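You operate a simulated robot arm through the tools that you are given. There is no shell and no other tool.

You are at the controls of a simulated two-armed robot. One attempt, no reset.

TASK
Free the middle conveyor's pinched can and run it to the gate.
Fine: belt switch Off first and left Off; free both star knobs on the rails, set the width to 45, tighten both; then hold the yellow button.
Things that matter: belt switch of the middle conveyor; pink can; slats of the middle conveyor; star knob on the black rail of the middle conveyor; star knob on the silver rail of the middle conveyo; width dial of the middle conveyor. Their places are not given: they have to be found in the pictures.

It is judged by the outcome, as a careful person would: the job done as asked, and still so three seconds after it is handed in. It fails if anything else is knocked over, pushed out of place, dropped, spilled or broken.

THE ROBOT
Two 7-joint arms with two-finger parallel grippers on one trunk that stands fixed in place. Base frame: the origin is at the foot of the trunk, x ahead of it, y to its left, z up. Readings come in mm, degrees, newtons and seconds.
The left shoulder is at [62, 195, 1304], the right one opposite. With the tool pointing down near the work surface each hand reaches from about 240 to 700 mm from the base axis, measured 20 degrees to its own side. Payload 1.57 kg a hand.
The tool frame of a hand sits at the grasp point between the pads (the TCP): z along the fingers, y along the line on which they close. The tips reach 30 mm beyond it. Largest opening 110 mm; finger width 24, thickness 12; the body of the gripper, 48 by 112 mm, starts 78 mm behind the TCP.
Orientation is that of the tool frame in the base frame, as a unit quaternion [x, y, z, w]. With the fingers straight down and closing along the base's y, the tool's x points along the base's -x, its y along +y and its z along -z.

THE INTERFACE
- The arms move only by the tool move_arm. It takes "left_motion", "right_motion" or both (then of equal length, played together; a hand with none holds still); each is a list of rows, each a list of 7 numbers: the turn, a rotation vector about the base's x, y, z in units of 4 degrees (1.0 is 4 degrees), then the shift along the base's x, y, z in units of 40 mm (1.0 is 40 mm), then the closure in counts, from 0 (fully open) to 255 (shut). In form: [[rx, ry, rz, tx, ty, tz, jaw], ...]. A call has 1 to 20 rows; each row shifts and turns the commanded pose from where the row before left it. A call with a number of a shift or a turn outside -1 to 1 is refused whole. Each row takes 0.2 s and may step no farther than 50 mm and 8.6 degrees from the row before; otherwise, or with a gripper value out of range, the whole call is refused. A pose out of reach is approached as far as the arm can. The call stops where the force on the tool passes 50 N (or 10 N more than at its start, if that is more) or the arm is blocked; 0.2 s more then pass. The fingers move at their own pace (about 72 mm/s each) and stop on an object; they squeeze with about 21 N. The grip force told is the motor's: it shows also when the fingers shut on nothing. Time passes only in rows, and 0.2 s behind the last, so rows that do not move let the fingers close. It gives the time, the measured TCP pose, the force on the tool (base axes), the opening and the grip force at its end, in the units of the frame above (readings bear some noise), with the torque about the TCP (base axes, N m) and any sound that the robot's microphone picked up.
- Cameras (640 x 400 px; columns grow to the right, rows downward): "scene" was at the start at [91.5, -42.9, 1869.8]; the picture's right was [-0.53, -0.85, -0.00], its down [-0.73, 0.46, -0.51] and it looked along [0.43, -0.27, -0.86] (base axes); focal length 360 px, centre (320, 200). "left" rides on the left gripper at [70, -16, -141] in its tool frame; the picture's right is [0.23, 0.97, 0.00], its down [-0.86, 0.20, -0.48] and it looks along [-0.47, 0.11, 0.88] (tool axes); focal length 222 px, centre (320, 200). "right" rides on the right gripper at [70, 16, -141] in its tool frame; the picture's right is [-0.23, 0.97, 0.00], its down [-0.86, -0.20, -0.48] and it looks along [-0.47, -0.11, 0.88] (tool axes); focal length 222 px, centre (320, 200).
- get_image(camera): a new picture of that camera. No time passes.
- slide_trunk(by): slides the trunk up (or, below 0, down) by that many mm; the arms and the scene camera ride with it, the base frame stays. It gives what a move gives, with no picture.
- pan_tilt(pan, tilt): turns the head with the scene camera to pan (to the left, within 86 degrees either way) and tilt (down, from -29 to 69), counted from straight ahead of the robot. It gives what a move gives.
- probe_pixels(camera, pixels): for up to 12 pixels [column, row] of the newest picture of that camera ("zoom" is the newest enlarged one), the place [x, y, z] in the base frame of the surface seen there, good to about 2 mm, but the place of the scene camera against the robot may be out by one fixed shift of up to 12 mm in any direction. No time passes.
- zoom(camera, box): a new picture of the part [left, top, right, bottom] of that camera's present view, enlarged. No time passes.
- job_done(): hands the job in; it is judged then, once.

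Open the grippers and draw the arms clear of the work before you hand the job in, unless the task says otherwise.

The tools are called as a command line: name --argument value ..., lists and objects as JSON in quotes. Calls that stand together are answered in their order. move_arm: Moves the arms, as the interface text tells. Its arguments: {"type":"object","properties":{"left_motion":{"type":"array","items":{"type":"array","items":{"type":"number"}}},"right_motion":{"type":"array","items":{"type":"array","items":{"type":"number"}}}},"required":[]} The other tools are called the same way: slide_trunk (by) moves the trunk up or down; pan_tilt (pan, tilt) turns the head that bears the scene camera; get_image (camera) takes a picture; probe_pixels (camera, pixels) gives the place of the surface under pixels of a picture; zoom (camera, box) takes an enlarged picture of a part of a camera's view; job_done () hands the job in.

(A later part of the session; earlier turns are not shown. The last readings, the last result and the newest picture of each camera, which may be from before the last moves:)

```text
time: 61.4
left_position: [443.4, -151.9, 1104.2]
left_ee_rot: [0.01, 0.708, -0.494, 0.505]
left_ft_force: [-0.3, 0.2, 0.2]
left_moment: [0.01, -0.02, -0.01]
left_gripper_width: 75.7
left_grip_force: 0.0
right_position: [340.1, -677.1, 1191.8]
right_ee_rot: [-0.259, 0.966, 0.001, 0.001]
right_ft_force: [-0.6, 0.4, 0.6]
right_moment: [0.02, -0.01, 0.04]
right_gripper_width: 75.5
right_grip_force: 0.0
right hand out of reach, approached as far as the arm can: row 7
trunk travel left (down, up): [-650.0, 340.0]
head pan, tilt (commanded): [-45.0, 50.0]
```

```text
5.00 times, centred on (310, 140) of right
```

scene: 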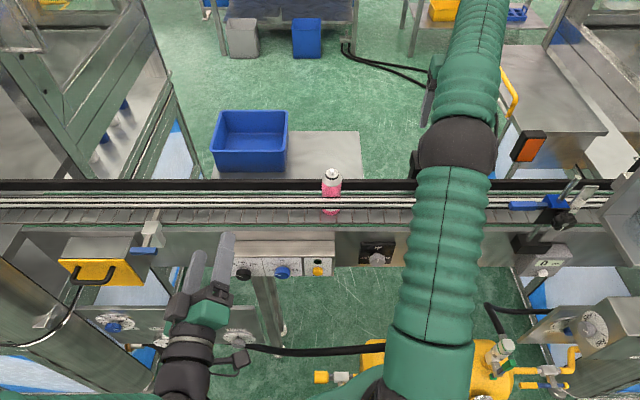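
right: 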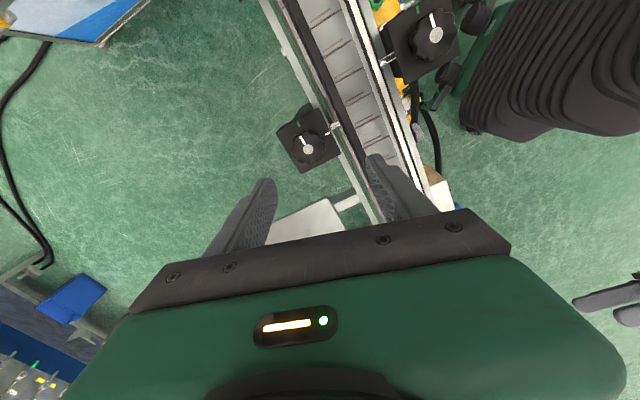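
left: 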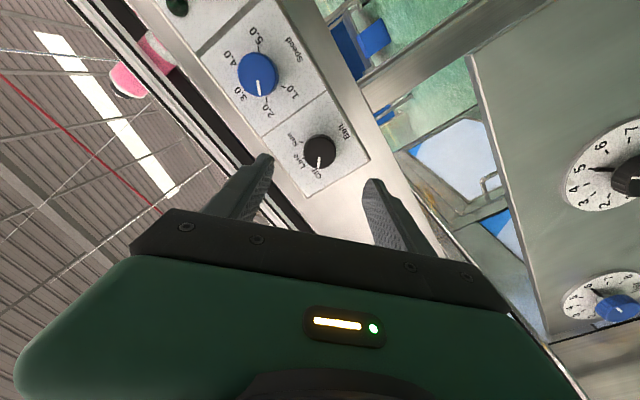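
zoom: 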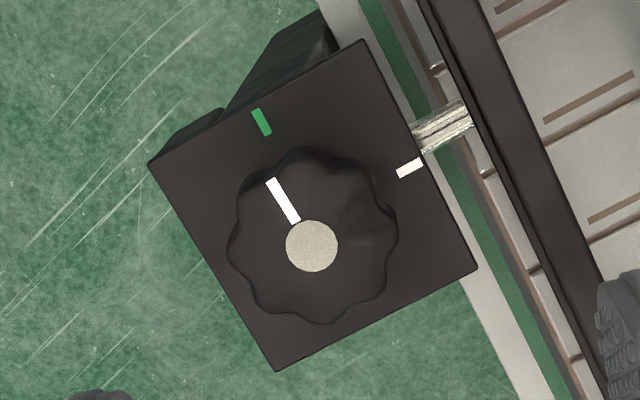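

Both pointers sit at green. Now the width dial: I bring the right hand back over the conveyor to the robot side and yaw it toward the dial direction.

move_arm --right_motion '[[0, 0, -0.987, -0.322, 0.25, 0, 80], [0, 0, -0.987, -0.322, 0.25, 0, 80], [0, 0, -0.987, -0.322, 0.25, 0, 80], [0, 0, -0.987, -0.322, 0.25, 0, 80], [0, 0, -0.987, -0.322, 0.25, 0, 80], [0, 0, -0.987, -0.322, 0.25, 0, 80], [0, 0, -0.987, -0.322, 0.25, 0, 80], [0, 0, -0.987, -0.322, 0.25, 0, 80], [0, 0, -0.987, -0.322, 0.25, 0, 80], [0, 0, -0.987, -0.322, 0.25, 0, 80], [0, 0, -0.987, -0.322, 0.25, 0, 80], [0, 0, -0.987, -0.322, 0.25, 0, 80], [0, 0, -0.987, -0.322, 0.25, 0, 80], [0, 0, -0.987, -0.322, 0.25, 0, 80], [0, 0, -0.987, -0.322, 0.25, 0, 80], [0, 0, -0.987, -0.322, 0.25, -0.2, 80], [0, 0, -0.987, -0.322, 0.25, -0.3, 80], [0, 0, -0.987, -0.322, 0.25, -0.4, 80], [0, 0, -0.987, -0.322, 0.25, -0.4, 80]]'

get_image --camera "scene"

```text
time: 65.4
left_position: [442.4, -151.5, 1105.9]
left_ee_rot: [0.011, 0.708, -0.494, 0.505]
left_ft_force: [0.0, -1.1, -0.1]
left_moment: [0.03, 0.02, -0.02]
left_gripper_width: 75.7
left_grip_force: 0.1
right_position: [93.7, -487.7, 1139.9]
right_ee_rot: [0.383, 0.924, -0.001, 0.0]
right_ft_force: [-0.3, 0.9, -0.7]
right_moment: [-0.02, -0.02, -0.04]
right_gripper_width: 75.5
right_grip_force: 0.1
trunk travel left (down, up): [-650.0, 340.0]
head pan, tilt (commanded): [-45.0, 50.0]
```

```text
taken
```

scene: 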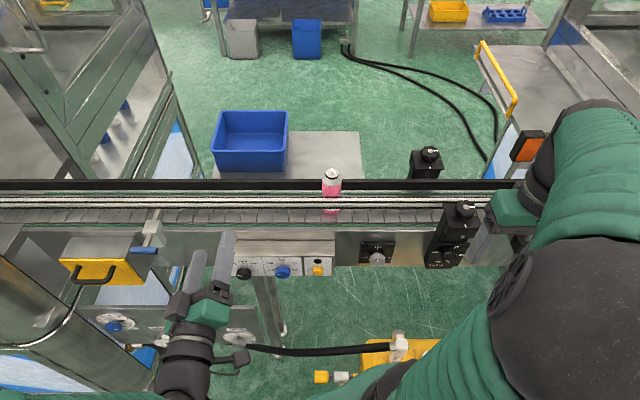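

The right hand is at (94,-488,1140), yaw -45. I pitch it up by 45 degrees first and check that it tracks.

move_arm --right_motion '[[-0.994, -0.994, 0, 0, 0, 0, 80], [-0.994, -0.994, 0, 0, 0, 0, 80], [-0.994, -0.994, 0, 0, 0, 0, 80], [-0.994, -0.994, 0, 0, 0, 0, 80], [-0.994, -0.994, 0, 0, 0, 0, 80], [-0.994, -0.994, 0, 0, 0, 0, 80], [-0.994, -0.994, 0, 0, 0, 0, 80], [-0.994, -0.994, 0, 0, 0, 0, 80]]'

get_image --camera "right"

get_image --camera "scene"

```text
time: 67.2
left_position: [442.1, -150.8, 1103.9]
left_ee_rot: [0.011, 0.708, -0.494, 0.505]
left_ft_force: [0.1, -1.0, -0.5]
left_moment: [0.01, 0.0, 0.02]
left_gripper_width: 75.6
left_grip_force: 0.0
right_position: [88.9, -504.7, 1124.9]
right_ee_rot: [0.355, 0.852, -0.148, 0.355]
right_ft_force: [-0.3, 0.2, -1.3]
right_moment: [-0.03, -0.03, 0.0]
right_gripper_width: 75.4
right_grip_force: 0.1
right hand out of reach, approached as far as the arm can: row 4, 5, 6
trunk travel left (down, up): [-650.0, 340.0]
head pan, tilt (commanded): [-45.0, 50.0]
```

```text
taken
```

right: 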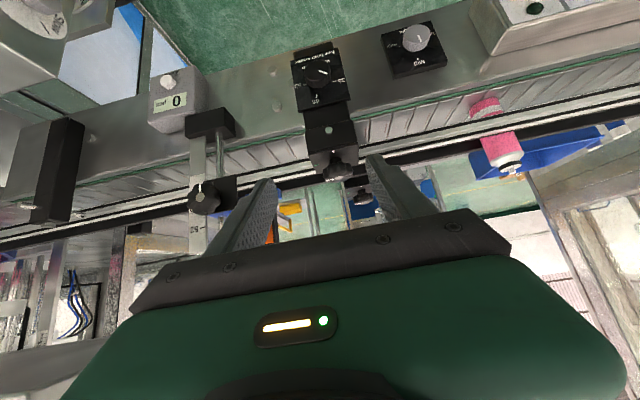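

```text
taken
```

scene: 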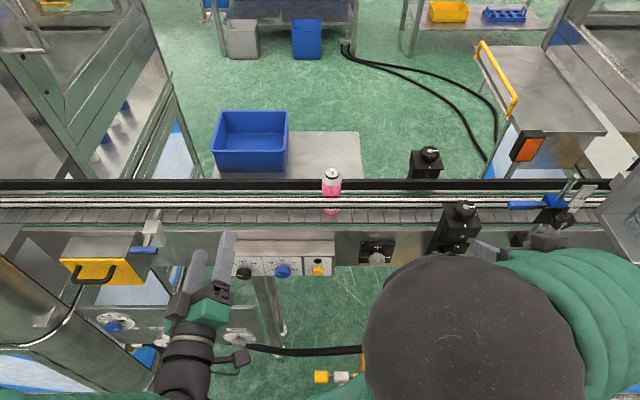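

The arm folded near its limit during part of the pitch but reached 45 degrees at (89,-505,1125). I raise the hand relative to the shoulder and go on pitching, moving slightly forward; the left hand goes up too so it stays clear when the trunk comes down.

move_arm --right_motion '[[0, 0, 0, 0.1, 0, 0.8, 80], [0, 0, 0, 0.1, 0, 0.8, 80], [0, 0, 0, 0.1, 0, 0.8, 80], [0, 0, 0, 0.1, 0, 0.8, 80]]' --left_motion '[[0, 0, 0, 0, 0, 0.6, 80], [0, 0, 0, 0, 0, 0.6, 80], [0, 0, 0, 0, 0, 0.6, 80], [0, 0, 0, 0, 0, 0.6, 80]]'

move_arm --right_motion '[[-0.994, -0.994, 0, 0.05, 0, 0, 80], [-0.994, -0.994, 0, 0.05, 0, 0, 80], [-0.994, -0.994, 0, 0.05, 0, 0, 80], [-0.994, -0.994, 0, 0.05, 0, 0, 80]]'

get_image --camera "scene"

```text
time: 68.2
left_position: [442.5, -153.2, 1201.2]
left_ee_rot: [0.011, 0.708, -0.493, 0.505]
left_ft_force: [1.5, -0.1, 0.3]
left_moment: [-0.03, 0.01, 0.0]
left_gripper_width: 75.6
left_grip_force: 0.0
right_position: [88.1, -522.1, 1159.2]
right_ee_rot: [0.355, 0.853, -0.146, 0.354]
right_ft_force: [0.4, -0.3, -0.5]
right_moment: [-0.01, 0.0, 0.02]
right_gripper_width: 75.4
right_grip_force: 0.0
right hand out of reach, approached as far as the arm can: row 1, 2, 3, 4
trunk travel left (down, up): [-650.0, 340.0]
head pan, tilt (commanded): [-45.0, 50.0]
```

```text
time: 69.2
left_position: [442.3, -155.4, 1199.5]
left_ee_rot: [0.012, 0.708, -0.494, 0.504]
left_ft_force: [-0.6, 0.2, -0.3]
left_moment: [0.01, 0.03, 0.01]
left_gripper_width: 75.7
left_grip_force: 0.1
right_position: [89.1, -536.9, 1167.7]
right_ee_rot: [0.318, 0.768, -0.21, 0.514]
right_ft_force: [1.1, -0.3, 0.1]
right_moment: [0.03, 0.0, 0.04]
right_gripper_width: 75.4
right_grip_force: 0.1
right hand out of reach, approached as far as the arm can: row 3, 4
trunk travel left (down, up): [-650.0, 340.0]
head pan, tilt (commanded): [-45.0, 50.0]
```

```text
taken
```

scene: 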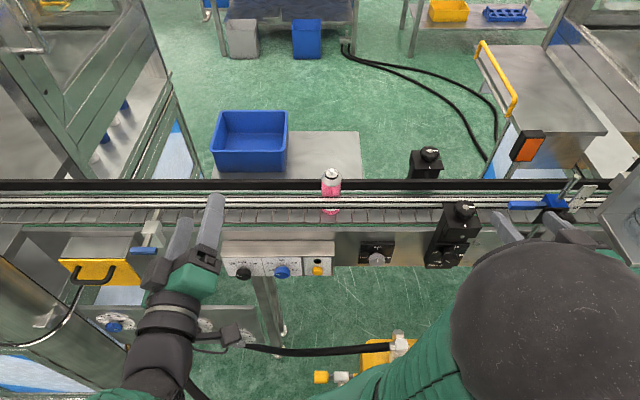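

The right wrist is folded too near its shoulder here (about 300 mm). With the trunk lower the wrist sits well above the shoulder, which gives it room, so I lower the trunk by 225 mm and read the poses.

slide_trunk --by -225

get_image --camera "scene"

```text
time: 71.6
left_position: [442.1, -152.8, 975.5]
left_ee_rot: [0.011, 0.708, -0.494, 0.505]
left_ft_force: [0.4, 0.2, 0.2]
left_moment: [-0.04, 0.02, 0.03]
left_gripper_width: 75.6
left_grip_force: 0.1
right_position: [89.4, -536.0, 942.5]
right_ee_rot: [0.319, 0.768, -0.212, 0.514]
right_ft_force: [0.1, -0.1, 0.7]
right_moment: [0.01, 0.01, 0.02]
right_gripper_width: 75.2
right_grip_force: 0.0
trunk travel left (down, up): [-425.0, 565.0]
head pan, tilt (commanded): [-45.0, 50.0]
```

```text
taken
```

scene: 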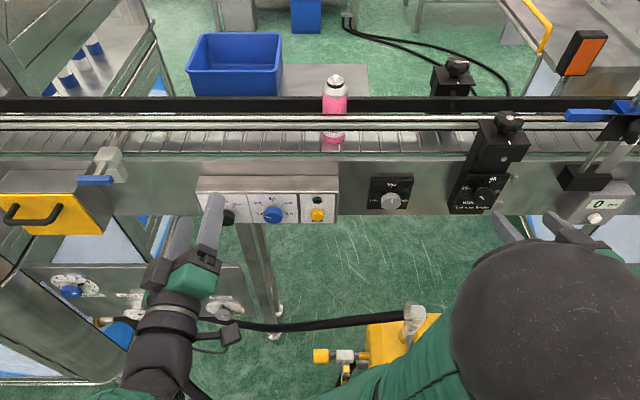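

The right hand is now at (89,-536,942). I raise it relative to the shoulder and move it along the belt direction back toward the dial line.

move_arm --right_motion '[[0, 0, 0, 0.12, 0.12, 0.8, 80], [0, 0, 0, 0.12, 0.12, 0.8, 80], [0, 0, 0, 0.12, 0.12, 0.8, 80], [0, 0, 0, 0.12, 0.12, 0.8, 80], [0, 0, 0, 0.12, 0.12, 0.8, 80]]'

```text
time: 72.8
left_position: [443.8, -152.4, 976.9]
left_ee_rot: [0.011, 0.708, -0.494, 0.505]
left_ft_force: [-0.5, 0.2, 0.4]
left_moment: [0.01, 0.02, 0.03]
left_gripper_width: 75.4
left_grip_force: 0.1
right_position: [75.3, -562.6, 1056.8]
right_ee_rot: [0.335, 0.762, -0.181, 0.524]
right_ft_force: [0.3, 0.0, 0.6]
right_moment: [0.01, -0.04, 0.01]
right_gripper_width: 75.2
right_grip_force: 0.1
right hand out of reach, approached as far as the arm can: row 2, 3, 4, 5
trunk travel left (down, up): [-425.0, 565.0]
head pan, tilt (commanded): [-45.0, 50.0]
```

The right arm is limited in this posture; I look at where its elbow and forearm are.

get_image --camera "scene"

pan_tilt --pan -75 --tilt 45

get_image --camera "scene"

probe_pixels --camera "scene" --pixels '[[320, 300], [400, 250], [250, 250], [320, 380], [450, 330], [200, 200], [300, 200], [500, 300]]'

```text
taken
```

scene: 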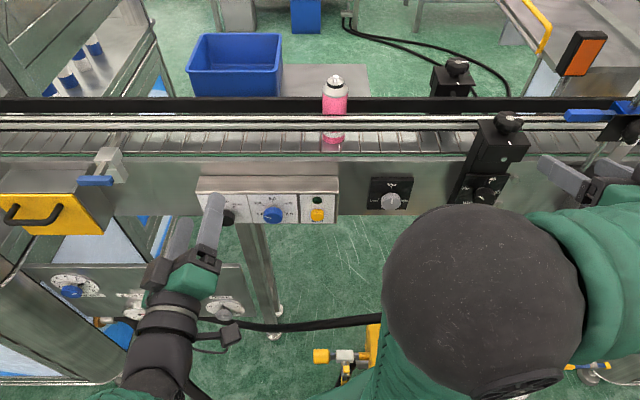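

```text
time: 73.7
left_position: [443.2, -152.9, 973.7]
left_ee_rot: [0.011, 0.708, -0.493, 0.505]
left_ft_force: [-1.0, -0.7, 0.3]
left_moment: [0.0, 0.01, 0.01]
left_gripper_width: 75.5
left_grip_force: 0.2
right_position: [75.2, -562.8, 1055.4]
right_ee_rot: [0.335, 0.763, -0.183, 0.522]
right_ft_force: [-0.4, 0.4, 0.6]
right_moment: [0.04, 0.01, -0.01]
right_gripper_width: 75.4
right_grip_force: 0.0
trunk travel left (down, up): [-425.0, 565.0]
head pan, tilt (commanded): [-75.0, 45.0]
```

```text
taken
```

scene: 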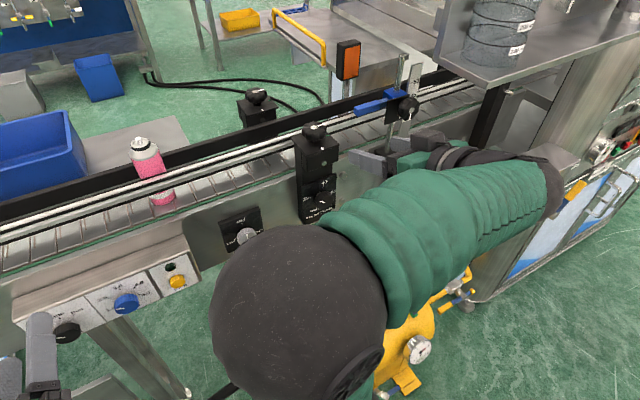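

```text
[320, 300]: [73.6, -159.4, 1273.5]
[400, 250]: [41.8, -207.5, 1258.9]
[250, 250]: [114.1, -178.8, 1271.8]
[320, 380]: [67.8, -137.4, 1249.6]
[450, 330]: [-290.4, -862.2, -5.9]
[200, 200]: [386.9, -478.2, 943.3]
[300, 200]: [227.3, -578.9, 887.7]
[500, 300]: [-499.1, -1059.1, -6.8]
```

The elbow stands straight above the shoulder, with the forearm running right and the hand bent back sharply. I probe the forearm end and the hand to judge the wrist bend.

probe_pixels --camera "scene" --pixels '[[548, 185], [500, 200], [450, 160], [415, 160], [370, 160], [420, 220], [520, 175]]'

zoom --camera "scene" --box '[320, 100, 600, 280]'

```text
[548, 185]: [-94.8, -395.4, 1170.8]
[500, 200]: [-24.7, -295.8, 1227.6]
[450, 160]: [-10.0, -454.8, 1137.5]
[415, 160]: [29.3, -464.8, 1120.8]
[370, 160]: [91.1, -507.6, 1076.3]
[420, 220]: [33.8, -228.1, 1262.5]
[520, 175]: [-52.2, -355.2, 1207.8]
```

```text
2.22 times, centred on (460, 190) of scene
```

zoom: 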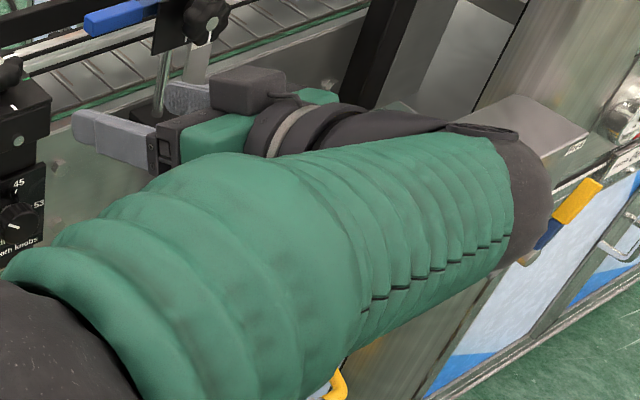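

The wrist is bent near its limit in this standoff, so a level hand will not do well here. A 45-degree downward grip on the dial cap, swinging round the dial's axis, suits this arm better; I pitch back to 45 degrees and move in front of the dial.

move_arm --right_motion '[[0.994, 0.994, 0, 0.1, -0.1, -0.6, 80], [0.994, 0.994, 0, 0.1, -0.1, -0.6, 80], [0.994, 0.994, 0, 0.1, -0.1, -0.6, 80], [0.994, 0.994, 0, 0.1, -0.1, -0.6, 80], [0, 0, 0, 0, 0, 0, 80]]'

get_image --camera "right"

pan_tilt --pan -60 --tilt 50

get_image --camera "scene"

```text
time: 74.9
left_position: [442.1, -152.8, 974.5]
left_ee_rot: [0.011, 0.708, -0.494, 0.504]
left_ft_force: [0.1, 0.6, 0.1]
left_moment: [-0.01, 0.01, -0.01]
left_gripper_width: 75.4
left_grip_force: 0.2
right_position: [97.5, -569.9, 979.5]
right_ee_rot: [0.356, 0.854, -0.141, 0.352]
right_ft_force: [-0.3, 0.3, 0.3]
right_moment: [0.05, -0.04, 0.05]
right_gripper_width: 75.5
right_grip_force: 0.0
trunk travel left (down, up): [-425.0, 565.0]
head pan, tilt (commanded): [-75.0, 45.0]
```

```text
taken
```

right: 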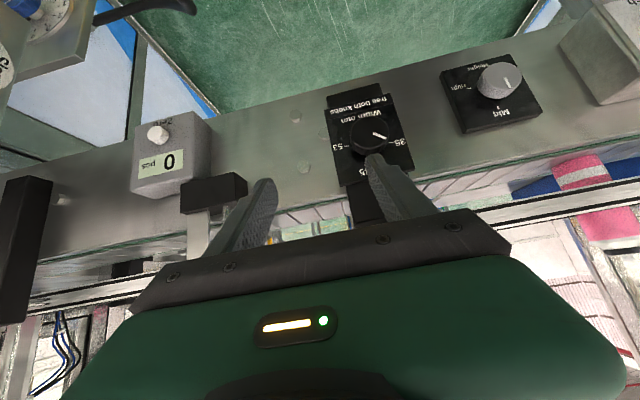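

```text
time: 75.7
left_position: [442.8, -152.8, 976.1]
left_ee_rot: [0.011, 0.708, -0.494, 0.504]
left_ft_force: [-0.2, -0.7, 0.2]
left_moment: [0.02, -0.04, -0.05]
left_gripper_width: 75.6
left_grip_force: 0.1
right_position: [97.9, -568.8, 978.9]
right_ee_rot: [0.357, 0.853, -0.142, 0.352]
right_ft_force: [0.2, -0.6, 0.3]
right_moment: [-0.03, 0.06, -0.02]
right_gripper_width: 75.4
right_grip_force: 0.1
trunk travel left (down, up): [-425.0, 565.0]
head pan, tilt (commanded): [-60.0, 50.0]
```

```text
taken
```

scene: 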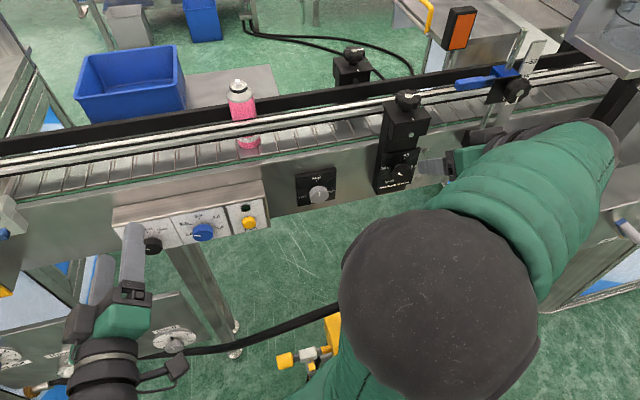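

The hand now tracks at 45 degrees at (98,-569,979), and the dial is plain at (372,135) in the right picture. I zoom in and probe the dial cap and plate.

zoom --camera "right" --box '[320, 85, 430, 195]'

probe_pixels --camera "right" --pixels '[[373, 135], [362, 135], [384, 135], [373, 126], [373, 145], [340, 110], [395, 108], [335, 145], [355, 175], [405, 160]]'

```text
3.64 times, centred on (375, 140) of right
```

zoom: 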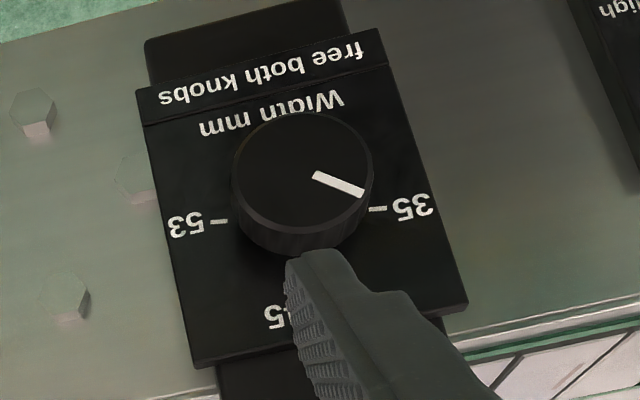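

```text
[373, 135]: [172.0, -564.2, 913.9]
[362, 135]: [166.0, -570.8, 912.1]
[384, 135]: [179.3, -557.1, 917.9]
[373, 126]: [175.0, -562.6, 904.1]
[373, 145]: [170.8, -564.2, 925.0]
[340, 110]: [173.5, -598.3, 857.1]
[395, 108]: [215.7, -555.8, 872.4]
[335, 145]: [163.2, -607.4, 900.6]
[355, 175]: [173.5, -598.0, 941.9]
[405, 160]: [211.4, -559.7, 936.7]
```

The cap front centre is near (171,-566,910). I probe the tick marks on the plate to get the angles of 35, 45 and 53 around the dial's axis.

probe_pixels --camera "zoom" --pixels '[[219, 221], [210, 222], [377, 211], [386, 210], [275, 318], [190, 224], [410, 206], [316, 177], [360, 190], [302, 172], [240, 175], [365, 170]]'

zoom --camera "scene" --box '[360, 80, 450, 200]'

```text
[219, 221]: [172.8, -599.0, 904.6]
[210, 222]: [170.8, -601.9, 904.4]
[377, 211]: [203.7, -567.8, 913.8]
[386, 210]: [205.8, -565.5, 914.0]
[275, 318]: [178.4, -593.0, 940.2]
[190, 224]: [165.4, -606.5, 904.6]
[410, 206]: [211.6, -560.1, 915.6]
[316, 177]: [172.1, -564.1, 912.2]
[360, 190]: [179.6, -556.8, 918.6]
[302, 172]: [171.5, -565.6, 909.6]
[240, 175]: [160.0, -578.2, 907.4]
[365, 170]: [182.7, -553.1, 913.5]
```

```text
3.33 times, centred on (405, 140) of scene
```

zoom: 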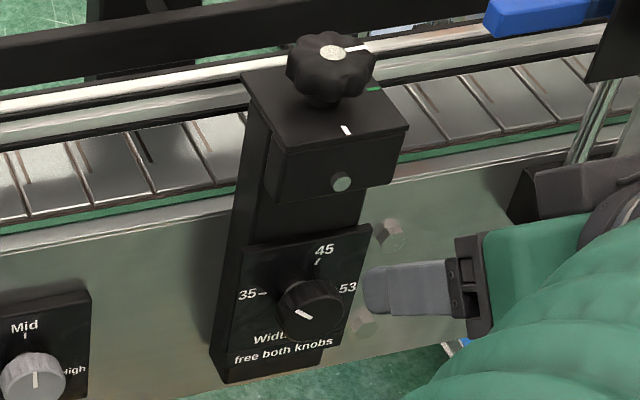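

The 45 mark lies roughly 20 degrees right of top, and the pointer is now near -56 degrees. I roll the hand 40 degrees about the dial's axis, wrist to the left, and line it up on a standoff.

move_arm --right_motion '[[-0.884, 0.884, 0, 0.195, 0.229, -0.06, 80], [-0.884, 0.884, 0, 0.195, 0.229, -0.06, 80], [-0.884, 0.884, 0, 0.195, 0.229, -0.06, 80], [-0.884, 0.884, 0, 0.195, 0.229, -0.06, 80], [-0.884, 0.884, 0, 0.195, 0.229, -0.06, 80], [-0.884, 0.884, 0, 0.195, 0.229, -0.06, 80], [-0.884, 0.884, 0, 0.195, 0.229, -0.06, 80], [-0.884, 0.884, 0, 0.195, 0.229, -0.06, 80], [0, 0, 0, 0, 0, 0, 80]]'

get_image --camera "right"

get_image --camera "scene"

```text
time: 77.7
left_position: [439.5, -150.7, 977.1]
left_ee_rot: [0.012, 0.707, -0.494, 0.506]
left_ft_force: [-1.1, 0.6, -0.2]
left_moment: [0.0, 0.01, 0.03]
left_gripper_width: 75.4
left_grip_force: 0.0
right_position: [130.1, -594.9, 911.0]
right_ee_rot: [0.229, 0.862, -0.399, 0.214]
right_ft_force: [-19.3, 23.6, -17.9]
right_moment: [-0.09, 1.02, 1.23]
right_gripper_width: 87.5
right_grip_force: 6.8
right hand out of reach, approached as far as the arm can: row 2, 3, 4, 5, 6, 7, 8
trunk travel left (down, up): [-425.0, 565.0]
head pan, tilt (commanded): [-60.0, 50.0]
```

```text
taken
```

right: 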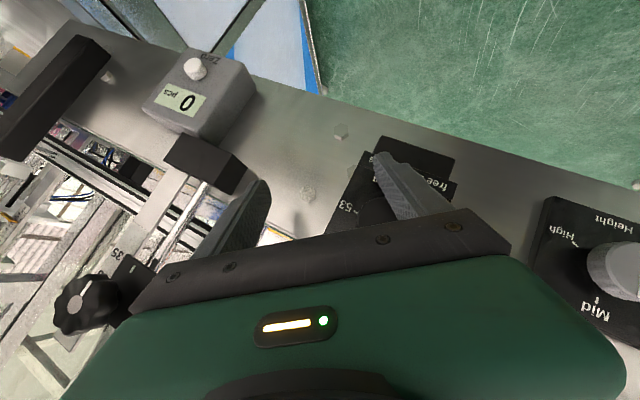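

```text
taken
```

scene: 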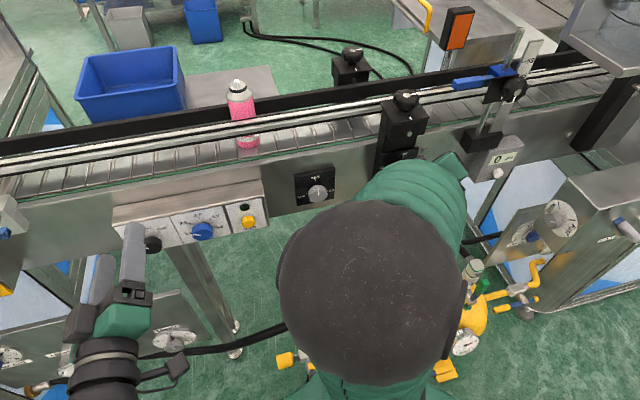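

The arm folded again, drifted, and a finger now presses on the dial plate (about 35 N). I back straight off, away from the plate and a little up, in small steps.

move_arm --right_motion '[[0, 0, 0, -0.3, 0.3, 0.3, 80], [0, 0, 0, -0.3, 0.3, 0.4, 80]]'

get_image --camera "right"

```text
time: 78.3
left_position: [443.8, -152.1, 974.8]
left_ee_rot: [0.01, 0.708, -0.495, 0.504]
left_ft_force: [-0.2, 0.2, -0.3]
left_moment: [0.03, -0.01, 0.02]
left_gripper_width: 75.5
left_grip_force: 0.0
right_position: [117.6, -604.6, 918.2]
right_ee_rot: [0.229, 0.857, -0.412, 0.21]
right_ft_force: [-2.7, -0.9, 0.3]
right_moment: [0.03, -0.09, 0.15]
right_gripper_width: 75.4
right_grip_force: 0.1
right hand out of reach, approached as far as the arm can: row 1, 2
trunk travel left (down, up): [-425.0, 565.0]
head pan, tilt (commanded): [-60.0, 50.0]
```

```text
taken
```

right: 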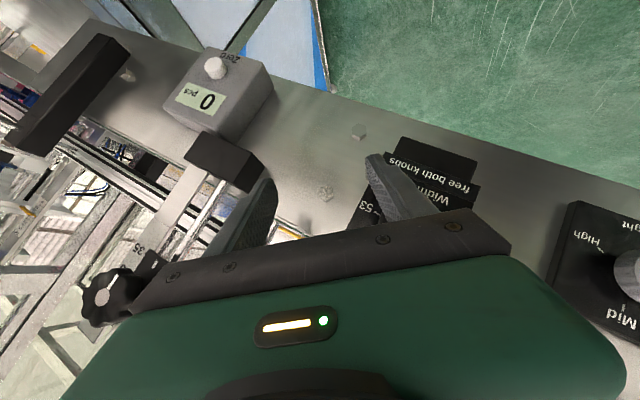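

Contact is gone (force near zero). I roll the hand back to the upright 45-degree pose while moving away from the plate and up.

move_arm --right_motion '[[0.6, -0.6, 0, -0.2, 0.2, 0.3, 80], [0.884, -0.884, 0, -0.15, 0.15, 0.3, 80], [0.884, -0.884, 0, -0.1, 0.1, 0.25, 80], [0.884, -0.884, 0, -0.1, 0.1, 0.25, 80]]'

get_image --camera "right"

```text
time: 79.3
left_position: [443.8, -155.5, 974.8]
left_ee_rot: [0.011, 0.709, -0.493, 0.505]
left_ft_force: [-0.6, -0.4, 0.5]
left_moment: [-0.01, 0.03, 0.0]
left_gripper_width: 75.4
left_grip_force: 0.1
right_position: [119.0, -597.7, 934.2]
right_ee_rot: [0.283, 0.877, -0.278, 0.271]
right_ft_force: [-0.7, -15.9, 0.9]
right_moment: [-0.46, 0.01, -0.76]
right_gripper_width: 65.0
right_grip_force: 0.1
right hand out of reach, approached as far as the arm can: row 1, 2
trunk travel left (down, up): [-425.0, 565.0]
head pan, tilt (commanded): [-60.0, 50.0]
```

```text
taken
```

right: 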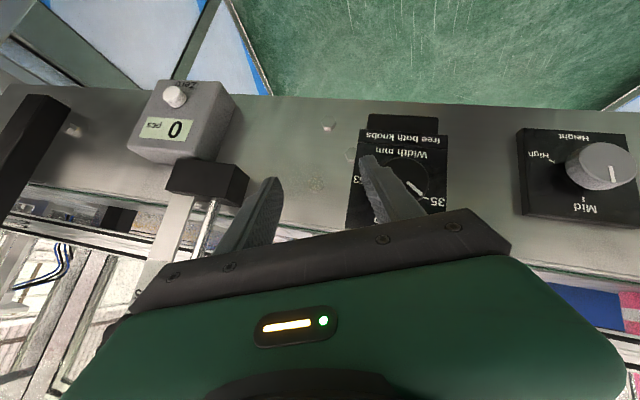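

A finger is lightly against the dial's side (about 16 N). I pull straight back from the plate by about 45 mm.

move_arm --right_motion '[[0, 0, 0, -0.3, 0.25, 0, 80], [0, 0, 0, -0.3, 0.25, 0, 80], [0, 0, 0, -0.3, 0.3, 0.2, 80]]'

get_image --camera "right"

```text
time: 80.3
left_position: [442.9, -153.2, 974.8]
left_ee_rot: [0.01, 0.708, -0.494, 0.505]
left_ft_force: [0.1, 0.8, -0.4]
left_moment: [0.02, -0.04, 0.02]
left_gripper_width: 75.5
left_grip_force: 0.1
right_position: [75.6, -582.8, 924.1]
right_ee_rot: [0.292, 0.875, -0.264, 0.281]
right_ft_force: [-0.1, 0.3, 0.3]
right_moment: [-0.04, 0.01, -0.01]
right_gripper_width: 75.6
right_grip_force: 0.1
right hand out of reach, approached as far as the arm can: row 1, 2, 3
trunk travel left (down, up): [-425.0, 565.0]
head pan, tilt (commanded): [-60.0, 50.0]
stopped in row 3 (right hand): the arm was blocked; the commanded pose is now the measured one
```

```text
taken
```

right: 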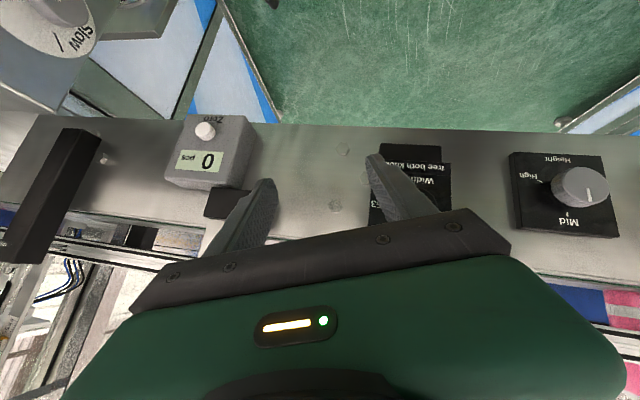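

The hand is free at (76,-583,924). A steeper hand, 60 degrees below level, stays closer to the posture that has worked well; I go to that orientation while moving up and along to a clear spot.

move_arm --right_motion '[[0.877, -0.13, -0.132, 0.1, 0.1, 0.5, 80], [0.877, -0.13, -0.132, 0.1, 0.15, 0.4, 80], [0.877, -0.13, -0.132, 0.14, 0.2, 0.25, 80], [0.877, -0.13, -0.132, 0.17, 0.25, 0.2, 80], [0.877, -0.13, -0.132, 0.17, 0.25, 0.1, 80], [0.877, -0.13, -0.132, 0.17, 0.25, 0.1, 80], [0, 0, 0, 0, 0, 0, 80]]'

get_image --camera "right"

get_image --camera "scene"

```text
time: 81.9
left_position: [444.4, -153.8, 974.8]
left_ee_rot: [0.012, 0.708, -0.495, 0.504]
left_ft_force: [-0.3, 0.7, -0.5]
left_moment: [-0.06, -0.01, 0.02]
left_gripper_width: 75.5
left_grip_force: 0.0
right_position: [110.1, -535.9, 967.6]
right_ee_rot: [0.373, 0.897, -0.074, 0.224]
right_ft_force: [0.1, -0.4, 0.5]
right_moment: [-0.03, 0.01, 0.01]
right_gripper_width: 75.2
right_grip_force: 0.0
trunk travel left (down, up): [-425.0, 565.0]
head pan, tilt (commanded): [-60.0, 50.0]
```

```text
taken
```

right: 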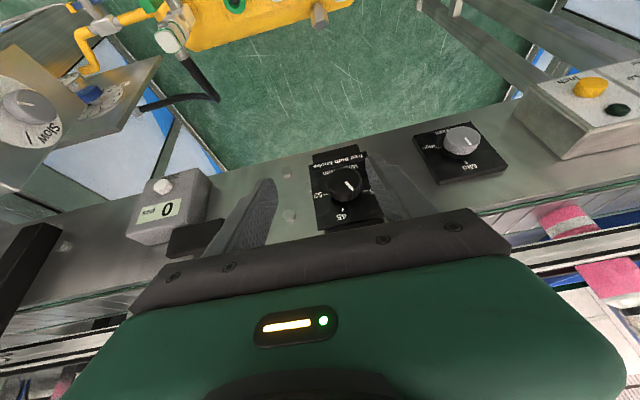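

```text
taken
```

scene: 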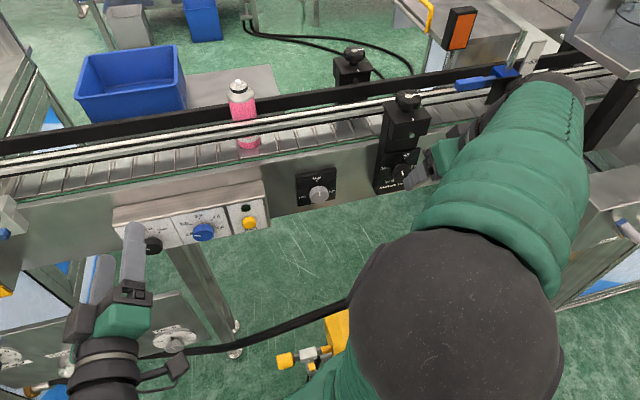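

Now the hand tracks fully at 60 degrees. The dial shows at (347,185); I zoom in to see whether the pointer changed and to read the 45 mark.

zoom --camera "right" --box '[300, 135, 400, 240]'

probe_pixels --camera "zoom" --pixels '[[300, 170], [320, 160]]'

zoom --camera "scene" --box '[370, 140, 430, 200]'

```text
3.81 times, centred on (350, 188) of right
```

zoom: 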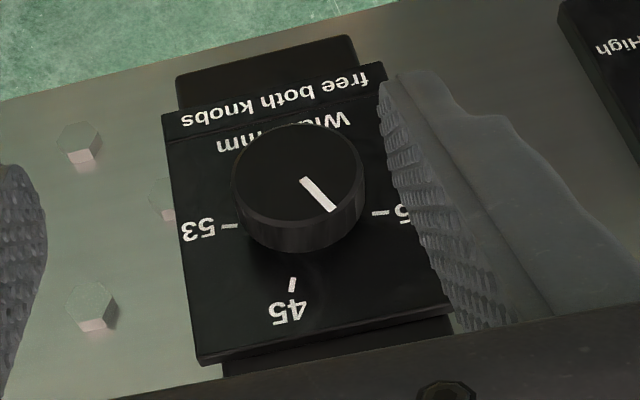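

```text
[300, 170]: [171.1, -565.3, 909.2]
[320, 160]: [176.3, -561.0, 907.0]
```

```text
6.67 times, centred on (400, 170) of scene
```

zoom: 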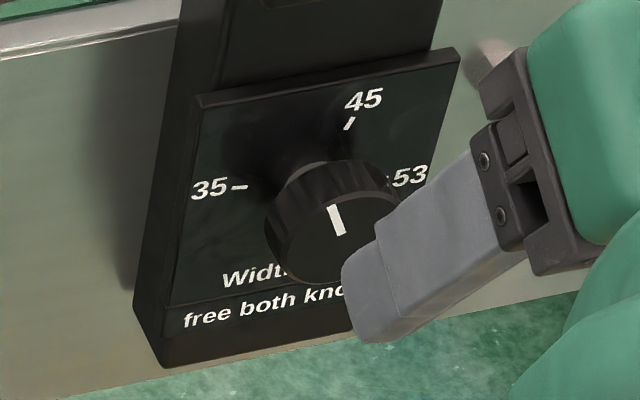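

The touches have moved the pointer some way toward 45 already. I probe the pointer ends, the ticks and the cap rim in this clearer view.

zoom --camera "right" --box '[300, 135, 400, 240]'

probe_pixels --camera "zoom" --pixels '[[305, 181], [333, 207], [294, 279], [290, 289], [236, 226], [224, 228], [374, 213], [385, 212], [240, 180], [358, 165], [298, 128], [302, 218]]'

```text
3.81 times, centred on (350, 188) of right
```

zoom: 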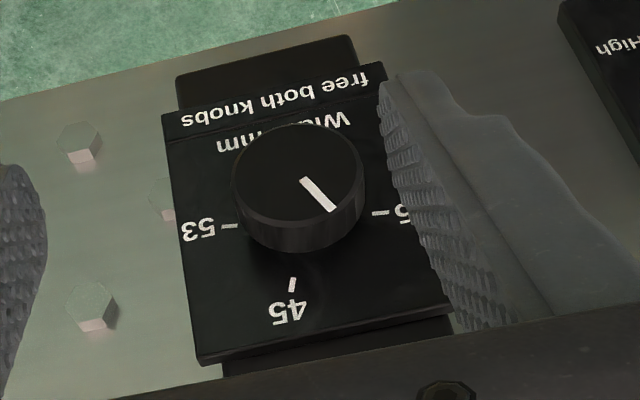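

```text
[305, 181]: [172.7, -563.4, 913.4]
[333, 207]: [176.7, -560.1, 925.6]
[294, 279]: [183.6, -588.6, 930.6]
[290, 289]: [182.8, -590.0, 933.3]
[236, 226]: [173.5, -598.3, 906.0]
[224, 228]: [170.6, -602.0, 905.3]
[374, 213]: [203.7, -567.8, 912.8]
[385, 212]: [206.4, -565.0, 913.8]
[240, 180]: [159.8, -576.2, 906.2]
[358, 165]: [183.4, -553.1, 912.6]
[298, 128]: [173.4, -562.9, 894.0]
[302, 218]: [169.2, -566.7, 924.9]
```

The pointer is at about -23 degrees and the 45 tick at +22, so a clockwise turn of about 45 degrees is needed. I roll the hand 40 degrees about the dial axis, in two halves, watching for reach limits.

move_arm --right_motion '[[-0.884, 0.884, 0, 0.221, 0.083, 0, 80], [-0.884, 0.884, 0, 0.221, 0.083, 0, 80], [-0.884, 0.884, 0, 0.221, 0.083, 0, 80], [-0.884, 0.884, 0, 0.221, 0.083, 0, 80]]'

```text
time: 83.1
left_position: [442.7, -152.7, 976.3]
left_ee_rot: [0.011, 0.708, -0.494, 0.505]
left_ft_force: [-0.1, -0.3, 0.4]
left_moment: [0.02, -0.01, -0.01]
left_gripper_width: 75.5
left_grip_force: 0.1
right_position: [147.5, -560.0, 900.3]
right_ee_rot: [0.331, 0.905, -0.223, 0.15]
right_ft_force: [0.2, 0.1, -0.2]
right_moment: [0.02, 0.02, 0.01]
right_gripper_width: 75.6
right_grip_force: 0.1
right hand out of reach, approached as far as the arm can: row 1, 2, 4
trunk travel left (down, up): [-425.0, 565.0]
head pan, tilt (commanded): [-60.0, 50.0]
stopped in row 4 (right hand): the arm was blocked; the commanded pose is now the measured one
```

The limit is the upper arm's elevation: it is already past vertical. Rolling the other way and working with the trunk higher should suit it. First I roll back upright and draw away from the dial in one smooth move.

move_arm --right_motion '[[0.884, -0.884, 0, -0.175, 0.094, 0.1, 80], [0.884, -0.884, 0, -0.175, 0.094, 0.15, 80], [0.884, -0.884, 0, -0.175, 0.094, 0.15, 80], [0.884, -0.884, 0, -0.175, 0.094, 0.15, 80]]'

get_image --camera "right"

```text
time: 84.1
left_position: [441.4, -153.7, 974.7]
left_ee_rot: [0.01, 0.708, -0.494, 0.505]
left_ft_force: [0.5, 0.2, -0.3]
left_moment: [-0.02, -0.02, -0.04]
left_gripper_width: 75.4
left_grip_force: 0.1
right_position: [119.3, -542.4, 922.9]
right_ee_rot: [0.371, 0.9, -0.068, 0.219]
right_ft_force: [0.1, -0.2, -0.2]
right_moment: [0.03, -0.02, 0.01]
right_gripper_width: 75.3
right_grip_force: 0.1
trunk travel left (down, up): [-425.0, 565.0]
head pan, tilt (commanded): [-60.0, 50.0]
```

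```text
taken
```

right: 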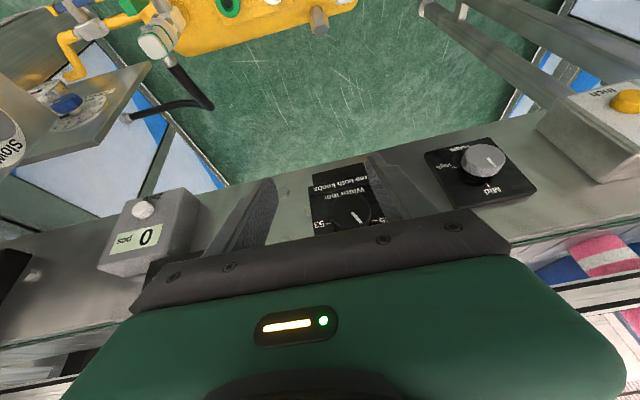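

The hand tracks again at (119,-542,923), clear of the dial. I raise the trunk 125 mm, which relaxes the upper arm, and then bring the hand to a standoff above and in front of the dial.

slide_trunk --by 125

move_arm --right_motion '[[0, 0, 0, 0.15, 0.0, -0.45, 80], [0, 0, 0, 0.15, 0.0, -0.45, 80], [0, 0, 0, 0.2, 0.0, -0.45, 80], [0, 0, 0, 0.2, 0.0, -0.35, 80]]'

get_image --camera "right"

```text
time: 85.6
left_position: [443.3, -154.1, 1100.9]
left_ee_rot: [0.011, 0.708, -0.494, 0.504]
left_ft_force: [-0.2, -0.7, -0.6]
left_moment: [0.02, -0.01, -0.01]
left_gripper_width: 75.7
left_grip_force: 0.1
right_position: [121.0, -544.5, 1046.4]
right_ee_rot: [0.372, 0.899, -0.069, 0.219]
right_ft_force: [-0.4, 0.1, -0.3]
right_moment: [0.0, 0.0, 0.01]
right_gripper_width: 75.3
right_grip_force: 0.1
trunk travel left (down, up): [-550.0, 440.0]
head pan, tilt (commanded): [-60.0, 50.0]
```

```text
time: 86.6
left_position: [445.4, -153.5, 1099.6]
left_ee_rot: [0.01, 0.708, -0.494, 0.503]
left_ft_force: [-0.1, 0.7, 0.3]
left_moment: [-0.03, 0.02, 0.03]
left_gripper_width: 75.4
left_grip_force: 0.1
right_position: [150.0, -542.8, 980.0]
right_ee_rot: [0.371, 0.899, -0.07, 0.22]
right_ft_force: [0.3, 0.2, -0.6]
right_moment: [0.01, -0.01, 0.0]
right_gripper_width: 75.6
right_grip_force: 0.1
trunk travel left (down, up): [-550.0, 440.0]
head pan, tilt (commanded): [-60.0, 50.0]
```

```text
taken
```

right: 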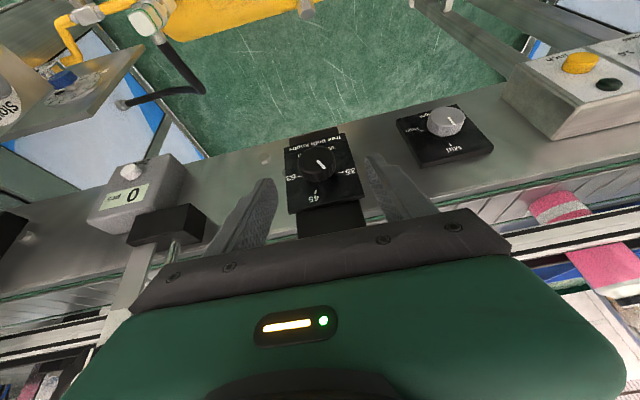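

The hand tracks exactly at (150,-543,980). I zoom in on the dial once more to refine its centre and pointer.

zoom --camera "right" --box '[270, 120, 370, 220]'

probe_pixels --camera "zoom" --pixels '[[320, 180], [300, 180], [340, 180], [320, 160], [320, 200], [300, 300], [330, 250]]'

```text
4.00 times, centred on (320, 170) of right
```

zoom: 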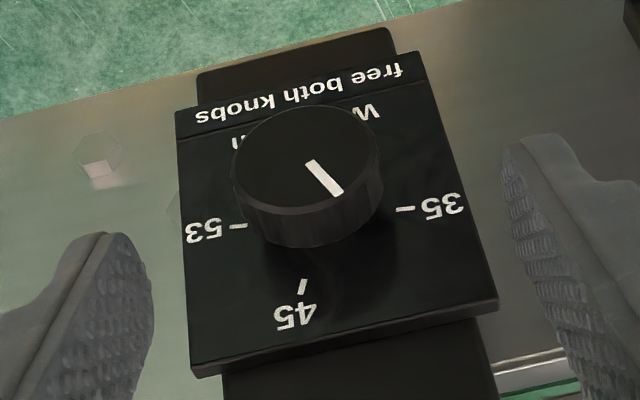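

```text
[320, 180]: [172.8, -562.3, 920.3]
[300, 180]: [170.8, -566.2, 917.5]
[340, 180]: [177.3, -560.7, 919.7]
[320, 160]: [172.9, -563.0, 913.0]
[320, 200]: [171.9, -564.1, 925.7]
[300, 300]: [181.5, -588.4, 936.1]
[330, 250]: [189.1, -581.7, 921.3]
```

Aim is good: the cap axis is near d=-278, z=909.5. I move in along the finger direction until the tips straddle the cap, still open.

move_arm --right_motion '[[0, 0, 0, 0.12, -0.131, -0.307, 80], [0, 0, 0, 0.12, -0.131, -0.307, 80], [0, 0, 0, 0.12, -0.131, -0.307, 80], [0, 0, 0, 0.12, -0.131, -0.307, 80], [0, 0, 0, 0, 0, 0, 80]]'

get_image --camera "right"

zoom --camera "right" --box '[240, 120, 400, 240]'

```text
time: 87.8
left_position: [443.6, -153.5, 1100.1]
left_ee_rot: [0.011, 0.708, -0.494, 0.505]
left_ft_force: [0.0, 0.6, 0.3]
left_moment: [-0.02, 0.03, 0.04]
left_gripper_width: 75.4
left_grip_force: 0.0
right_position: [168.7, -563.4, 927.8]
right_ee_rot: [0.372, 0.9, -0.07, 0.218]
right_ft_force: [-0.1, -0.3, -0.2]
right_moment: [-0.02, 0.0, 0.0]
right_gripper_width: 75.4
right_grip_force: 0.1
trunk travel left (down, up): [-550.0, 440.0]
head pan, tilt (commanded): [-60.0, 50.0]
```

```text
taken
```

right: 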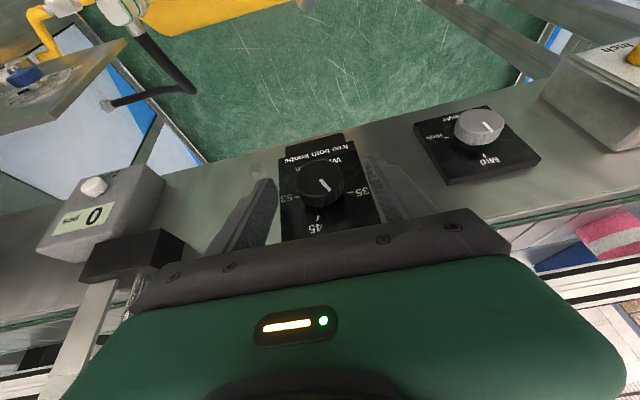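

```text
3.33 times, centred on (320, 180) of right
```

zoom: 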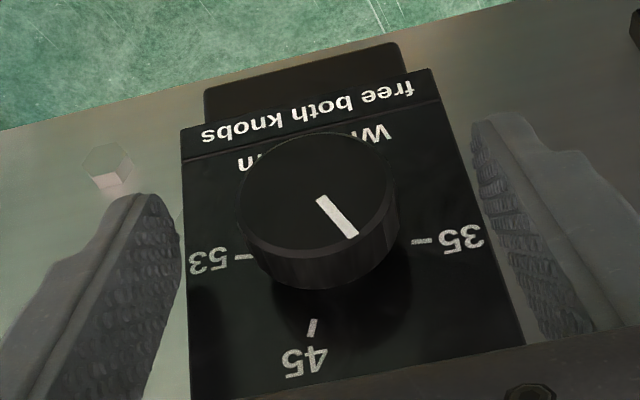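

The cap sits between the open fingers with no contact. I close on it.

move_arm --right_motion '[[0, 0, 0, 0, 0, 0, 255], [0, 0, 0, 0, 0, 0, 255], [0, 0, 0, 0, 0, 0, 255], [0, 0, 0, 0, 0, 0, 255]]'

zoom --camera "right" --box '[240, 120, 400, 240]'

```text
time: 88.8
left_position: [442.9, -152.9, 1101.1]
left_ee_rot: [0.012, 0.708, -0.495, 0.504]
left_ft_force: [0.2, 0.5, -0.2]
left_moment: [-0.06, -0.01, -0.02]
left_gripper_width: 75.7
left_grip_force: 0.0
right_position: [166.7, -564.0, 928.6]
right_ee_rot: [0.372, 0.899, -0.071, 0.219]
right_ft_force: [-1.3, -3.4, 0.9]
right_moment: [0.14, 0.23, -0.64]
right_gripper_width: 36.8
right_grip_force: 43.0
trunk travel left (down, up): [-550.0, 440.0]
head pan, tilt (commanded): [-60.0, 50.0]
```

```text
3.33 times, centred on (320, 180) of right
```

zoom: 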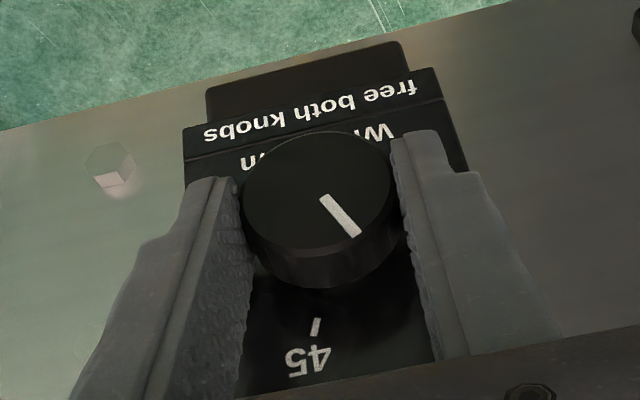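

The cap is held at 36.8 mm. I swing the hand 25 degrees clockwise about the dial's axis and check.

move_arm --right_motion '[[0.884, -0.884, 0, -0.033, -0.033, -0.002, 255], [0.884, -0.884, 0, -0.033, -0.033, -0.006, 255], [0.884, -0.884, 0, -0.032, -0.032, -0.01, 255], [0.884, -0.884, 0, -0.0315, -0.0315, -0.014, 255], [0.884, -0.884, 0, -0.03, -0.03, -0.018, 255]]'

zoom --camera "right" --box '[240, 120, 400, 240]'

```text
time: 90.0
left_position: [443.8, -155.4, 1099.0]
left_ee_rot: [0.011, 0.709, -0.493, 0.504]
left_ft_force: [-0.1, 0.1, 0.1]
left_moment: [0.0, 0.0, 0.0]
left_gripper_width: 75.5
left_grip_force: 0.0
right_position: [160.2, -569.3, 927.0]
right_ee_rot: [0.407, 0.855, 0.129, 0.295]
right_ft_force: [-1.3, 2.0, -10.8]
right_moment: [-0.13, -0.07, -0.75]
right_gripper_width: 36.7
right_grip_force: 42.8
trunk travel left (down, up): [-550.0, 440.0]
head pan, tilt (commanded): [-60.0, 50.0]
```

```text
3.33 times, centred on (320, 180) of right
```

zoom: 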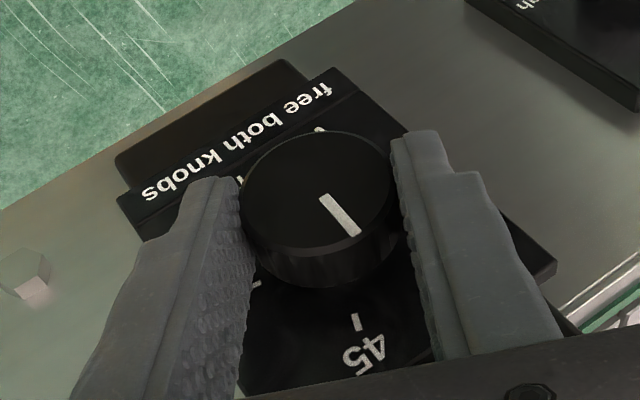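

The cap turned with the hand and the 45 mark is closer in line. I swing another 15 degrees and check again.

move_arm --right_motion '[[0.884, -0.884, 0, -0.029, -0.029, -0.022, 255], [0.884, -0.884, 0, -0.028, -0.028, -0.025, 255], [0.884, -0.884, 0, -0.026, -0.026, -0.0285, 255]]'

zoom --camera "right" --box '[240, 120, 400, 240]'

probe_pixels --camera "zoom" --pixels '[[324, 198], [356, 232], [318, 185], [385, 315], [318, 135], [318, 240], [250, 190], [385, 170]]'

```text
time: 90.8
left_position: [443.8, -154.2, 1100.2]
left_ee_rot: [0.012, 0.708, -0.495, 0.504]
left_ft_force: [1.1, 0.0, 0.3]
left_moment: [-0.03, -0.04, 0.0]
left_gripper_width: 75.5
left_grip_force: 0.0
right_position: [158.8, -573.1, 923.8]
right_ee_rot: [0.419, 0.809, 0.244, 0.333]
right_ft_force: [-2.4, 8.4, -13.8]
right_moment: [0.77, 0.89, 0.25]
right_gripper_width: 36.8
right_grip_force: 43.4
trunk travel left (down, up): [-550.0, 440.0]
head pan, tilt (commanded): [-60.0, 50.0]
```

```text
3.33 times, centred on (320, 180) of right
```

zoom: 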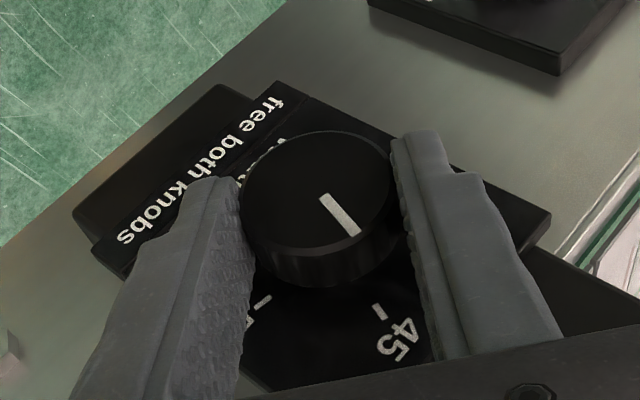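

```text
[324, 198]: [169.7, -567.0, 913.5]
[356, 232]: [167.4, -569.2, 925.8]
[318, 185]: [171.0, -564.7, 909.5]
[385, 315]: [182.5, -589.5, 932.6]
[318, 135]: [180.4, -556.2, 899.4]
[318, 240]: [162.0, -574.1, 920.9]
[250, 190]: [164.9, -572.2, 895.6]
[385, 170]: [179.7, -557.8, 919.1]
```

The pointer now looks nearly parallel to the 45 tick. I zoom in tighter to compare directions.

zoom --camera "right" --box '[300, 170, 360, 230]'

probe_pixels --camera "zoom" --pixels '[[300, 150], [320, 200]]'

get_image --camera "scene"

```text
6.67 times, centred on (330, 200) of right
```

zoom: 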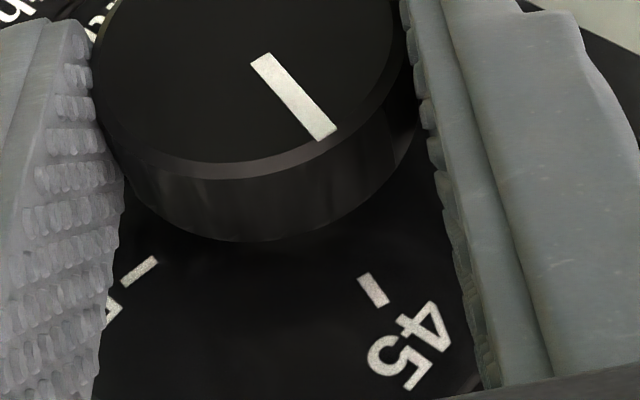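

```text
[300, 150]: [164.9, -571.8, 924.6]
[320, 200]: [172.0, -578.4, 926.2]
```

```text
taken
```

scene: 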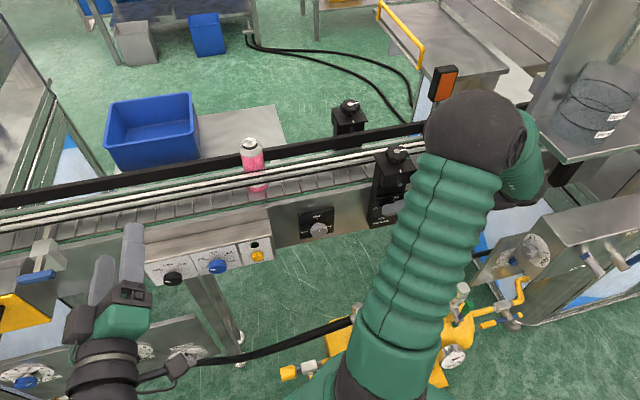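

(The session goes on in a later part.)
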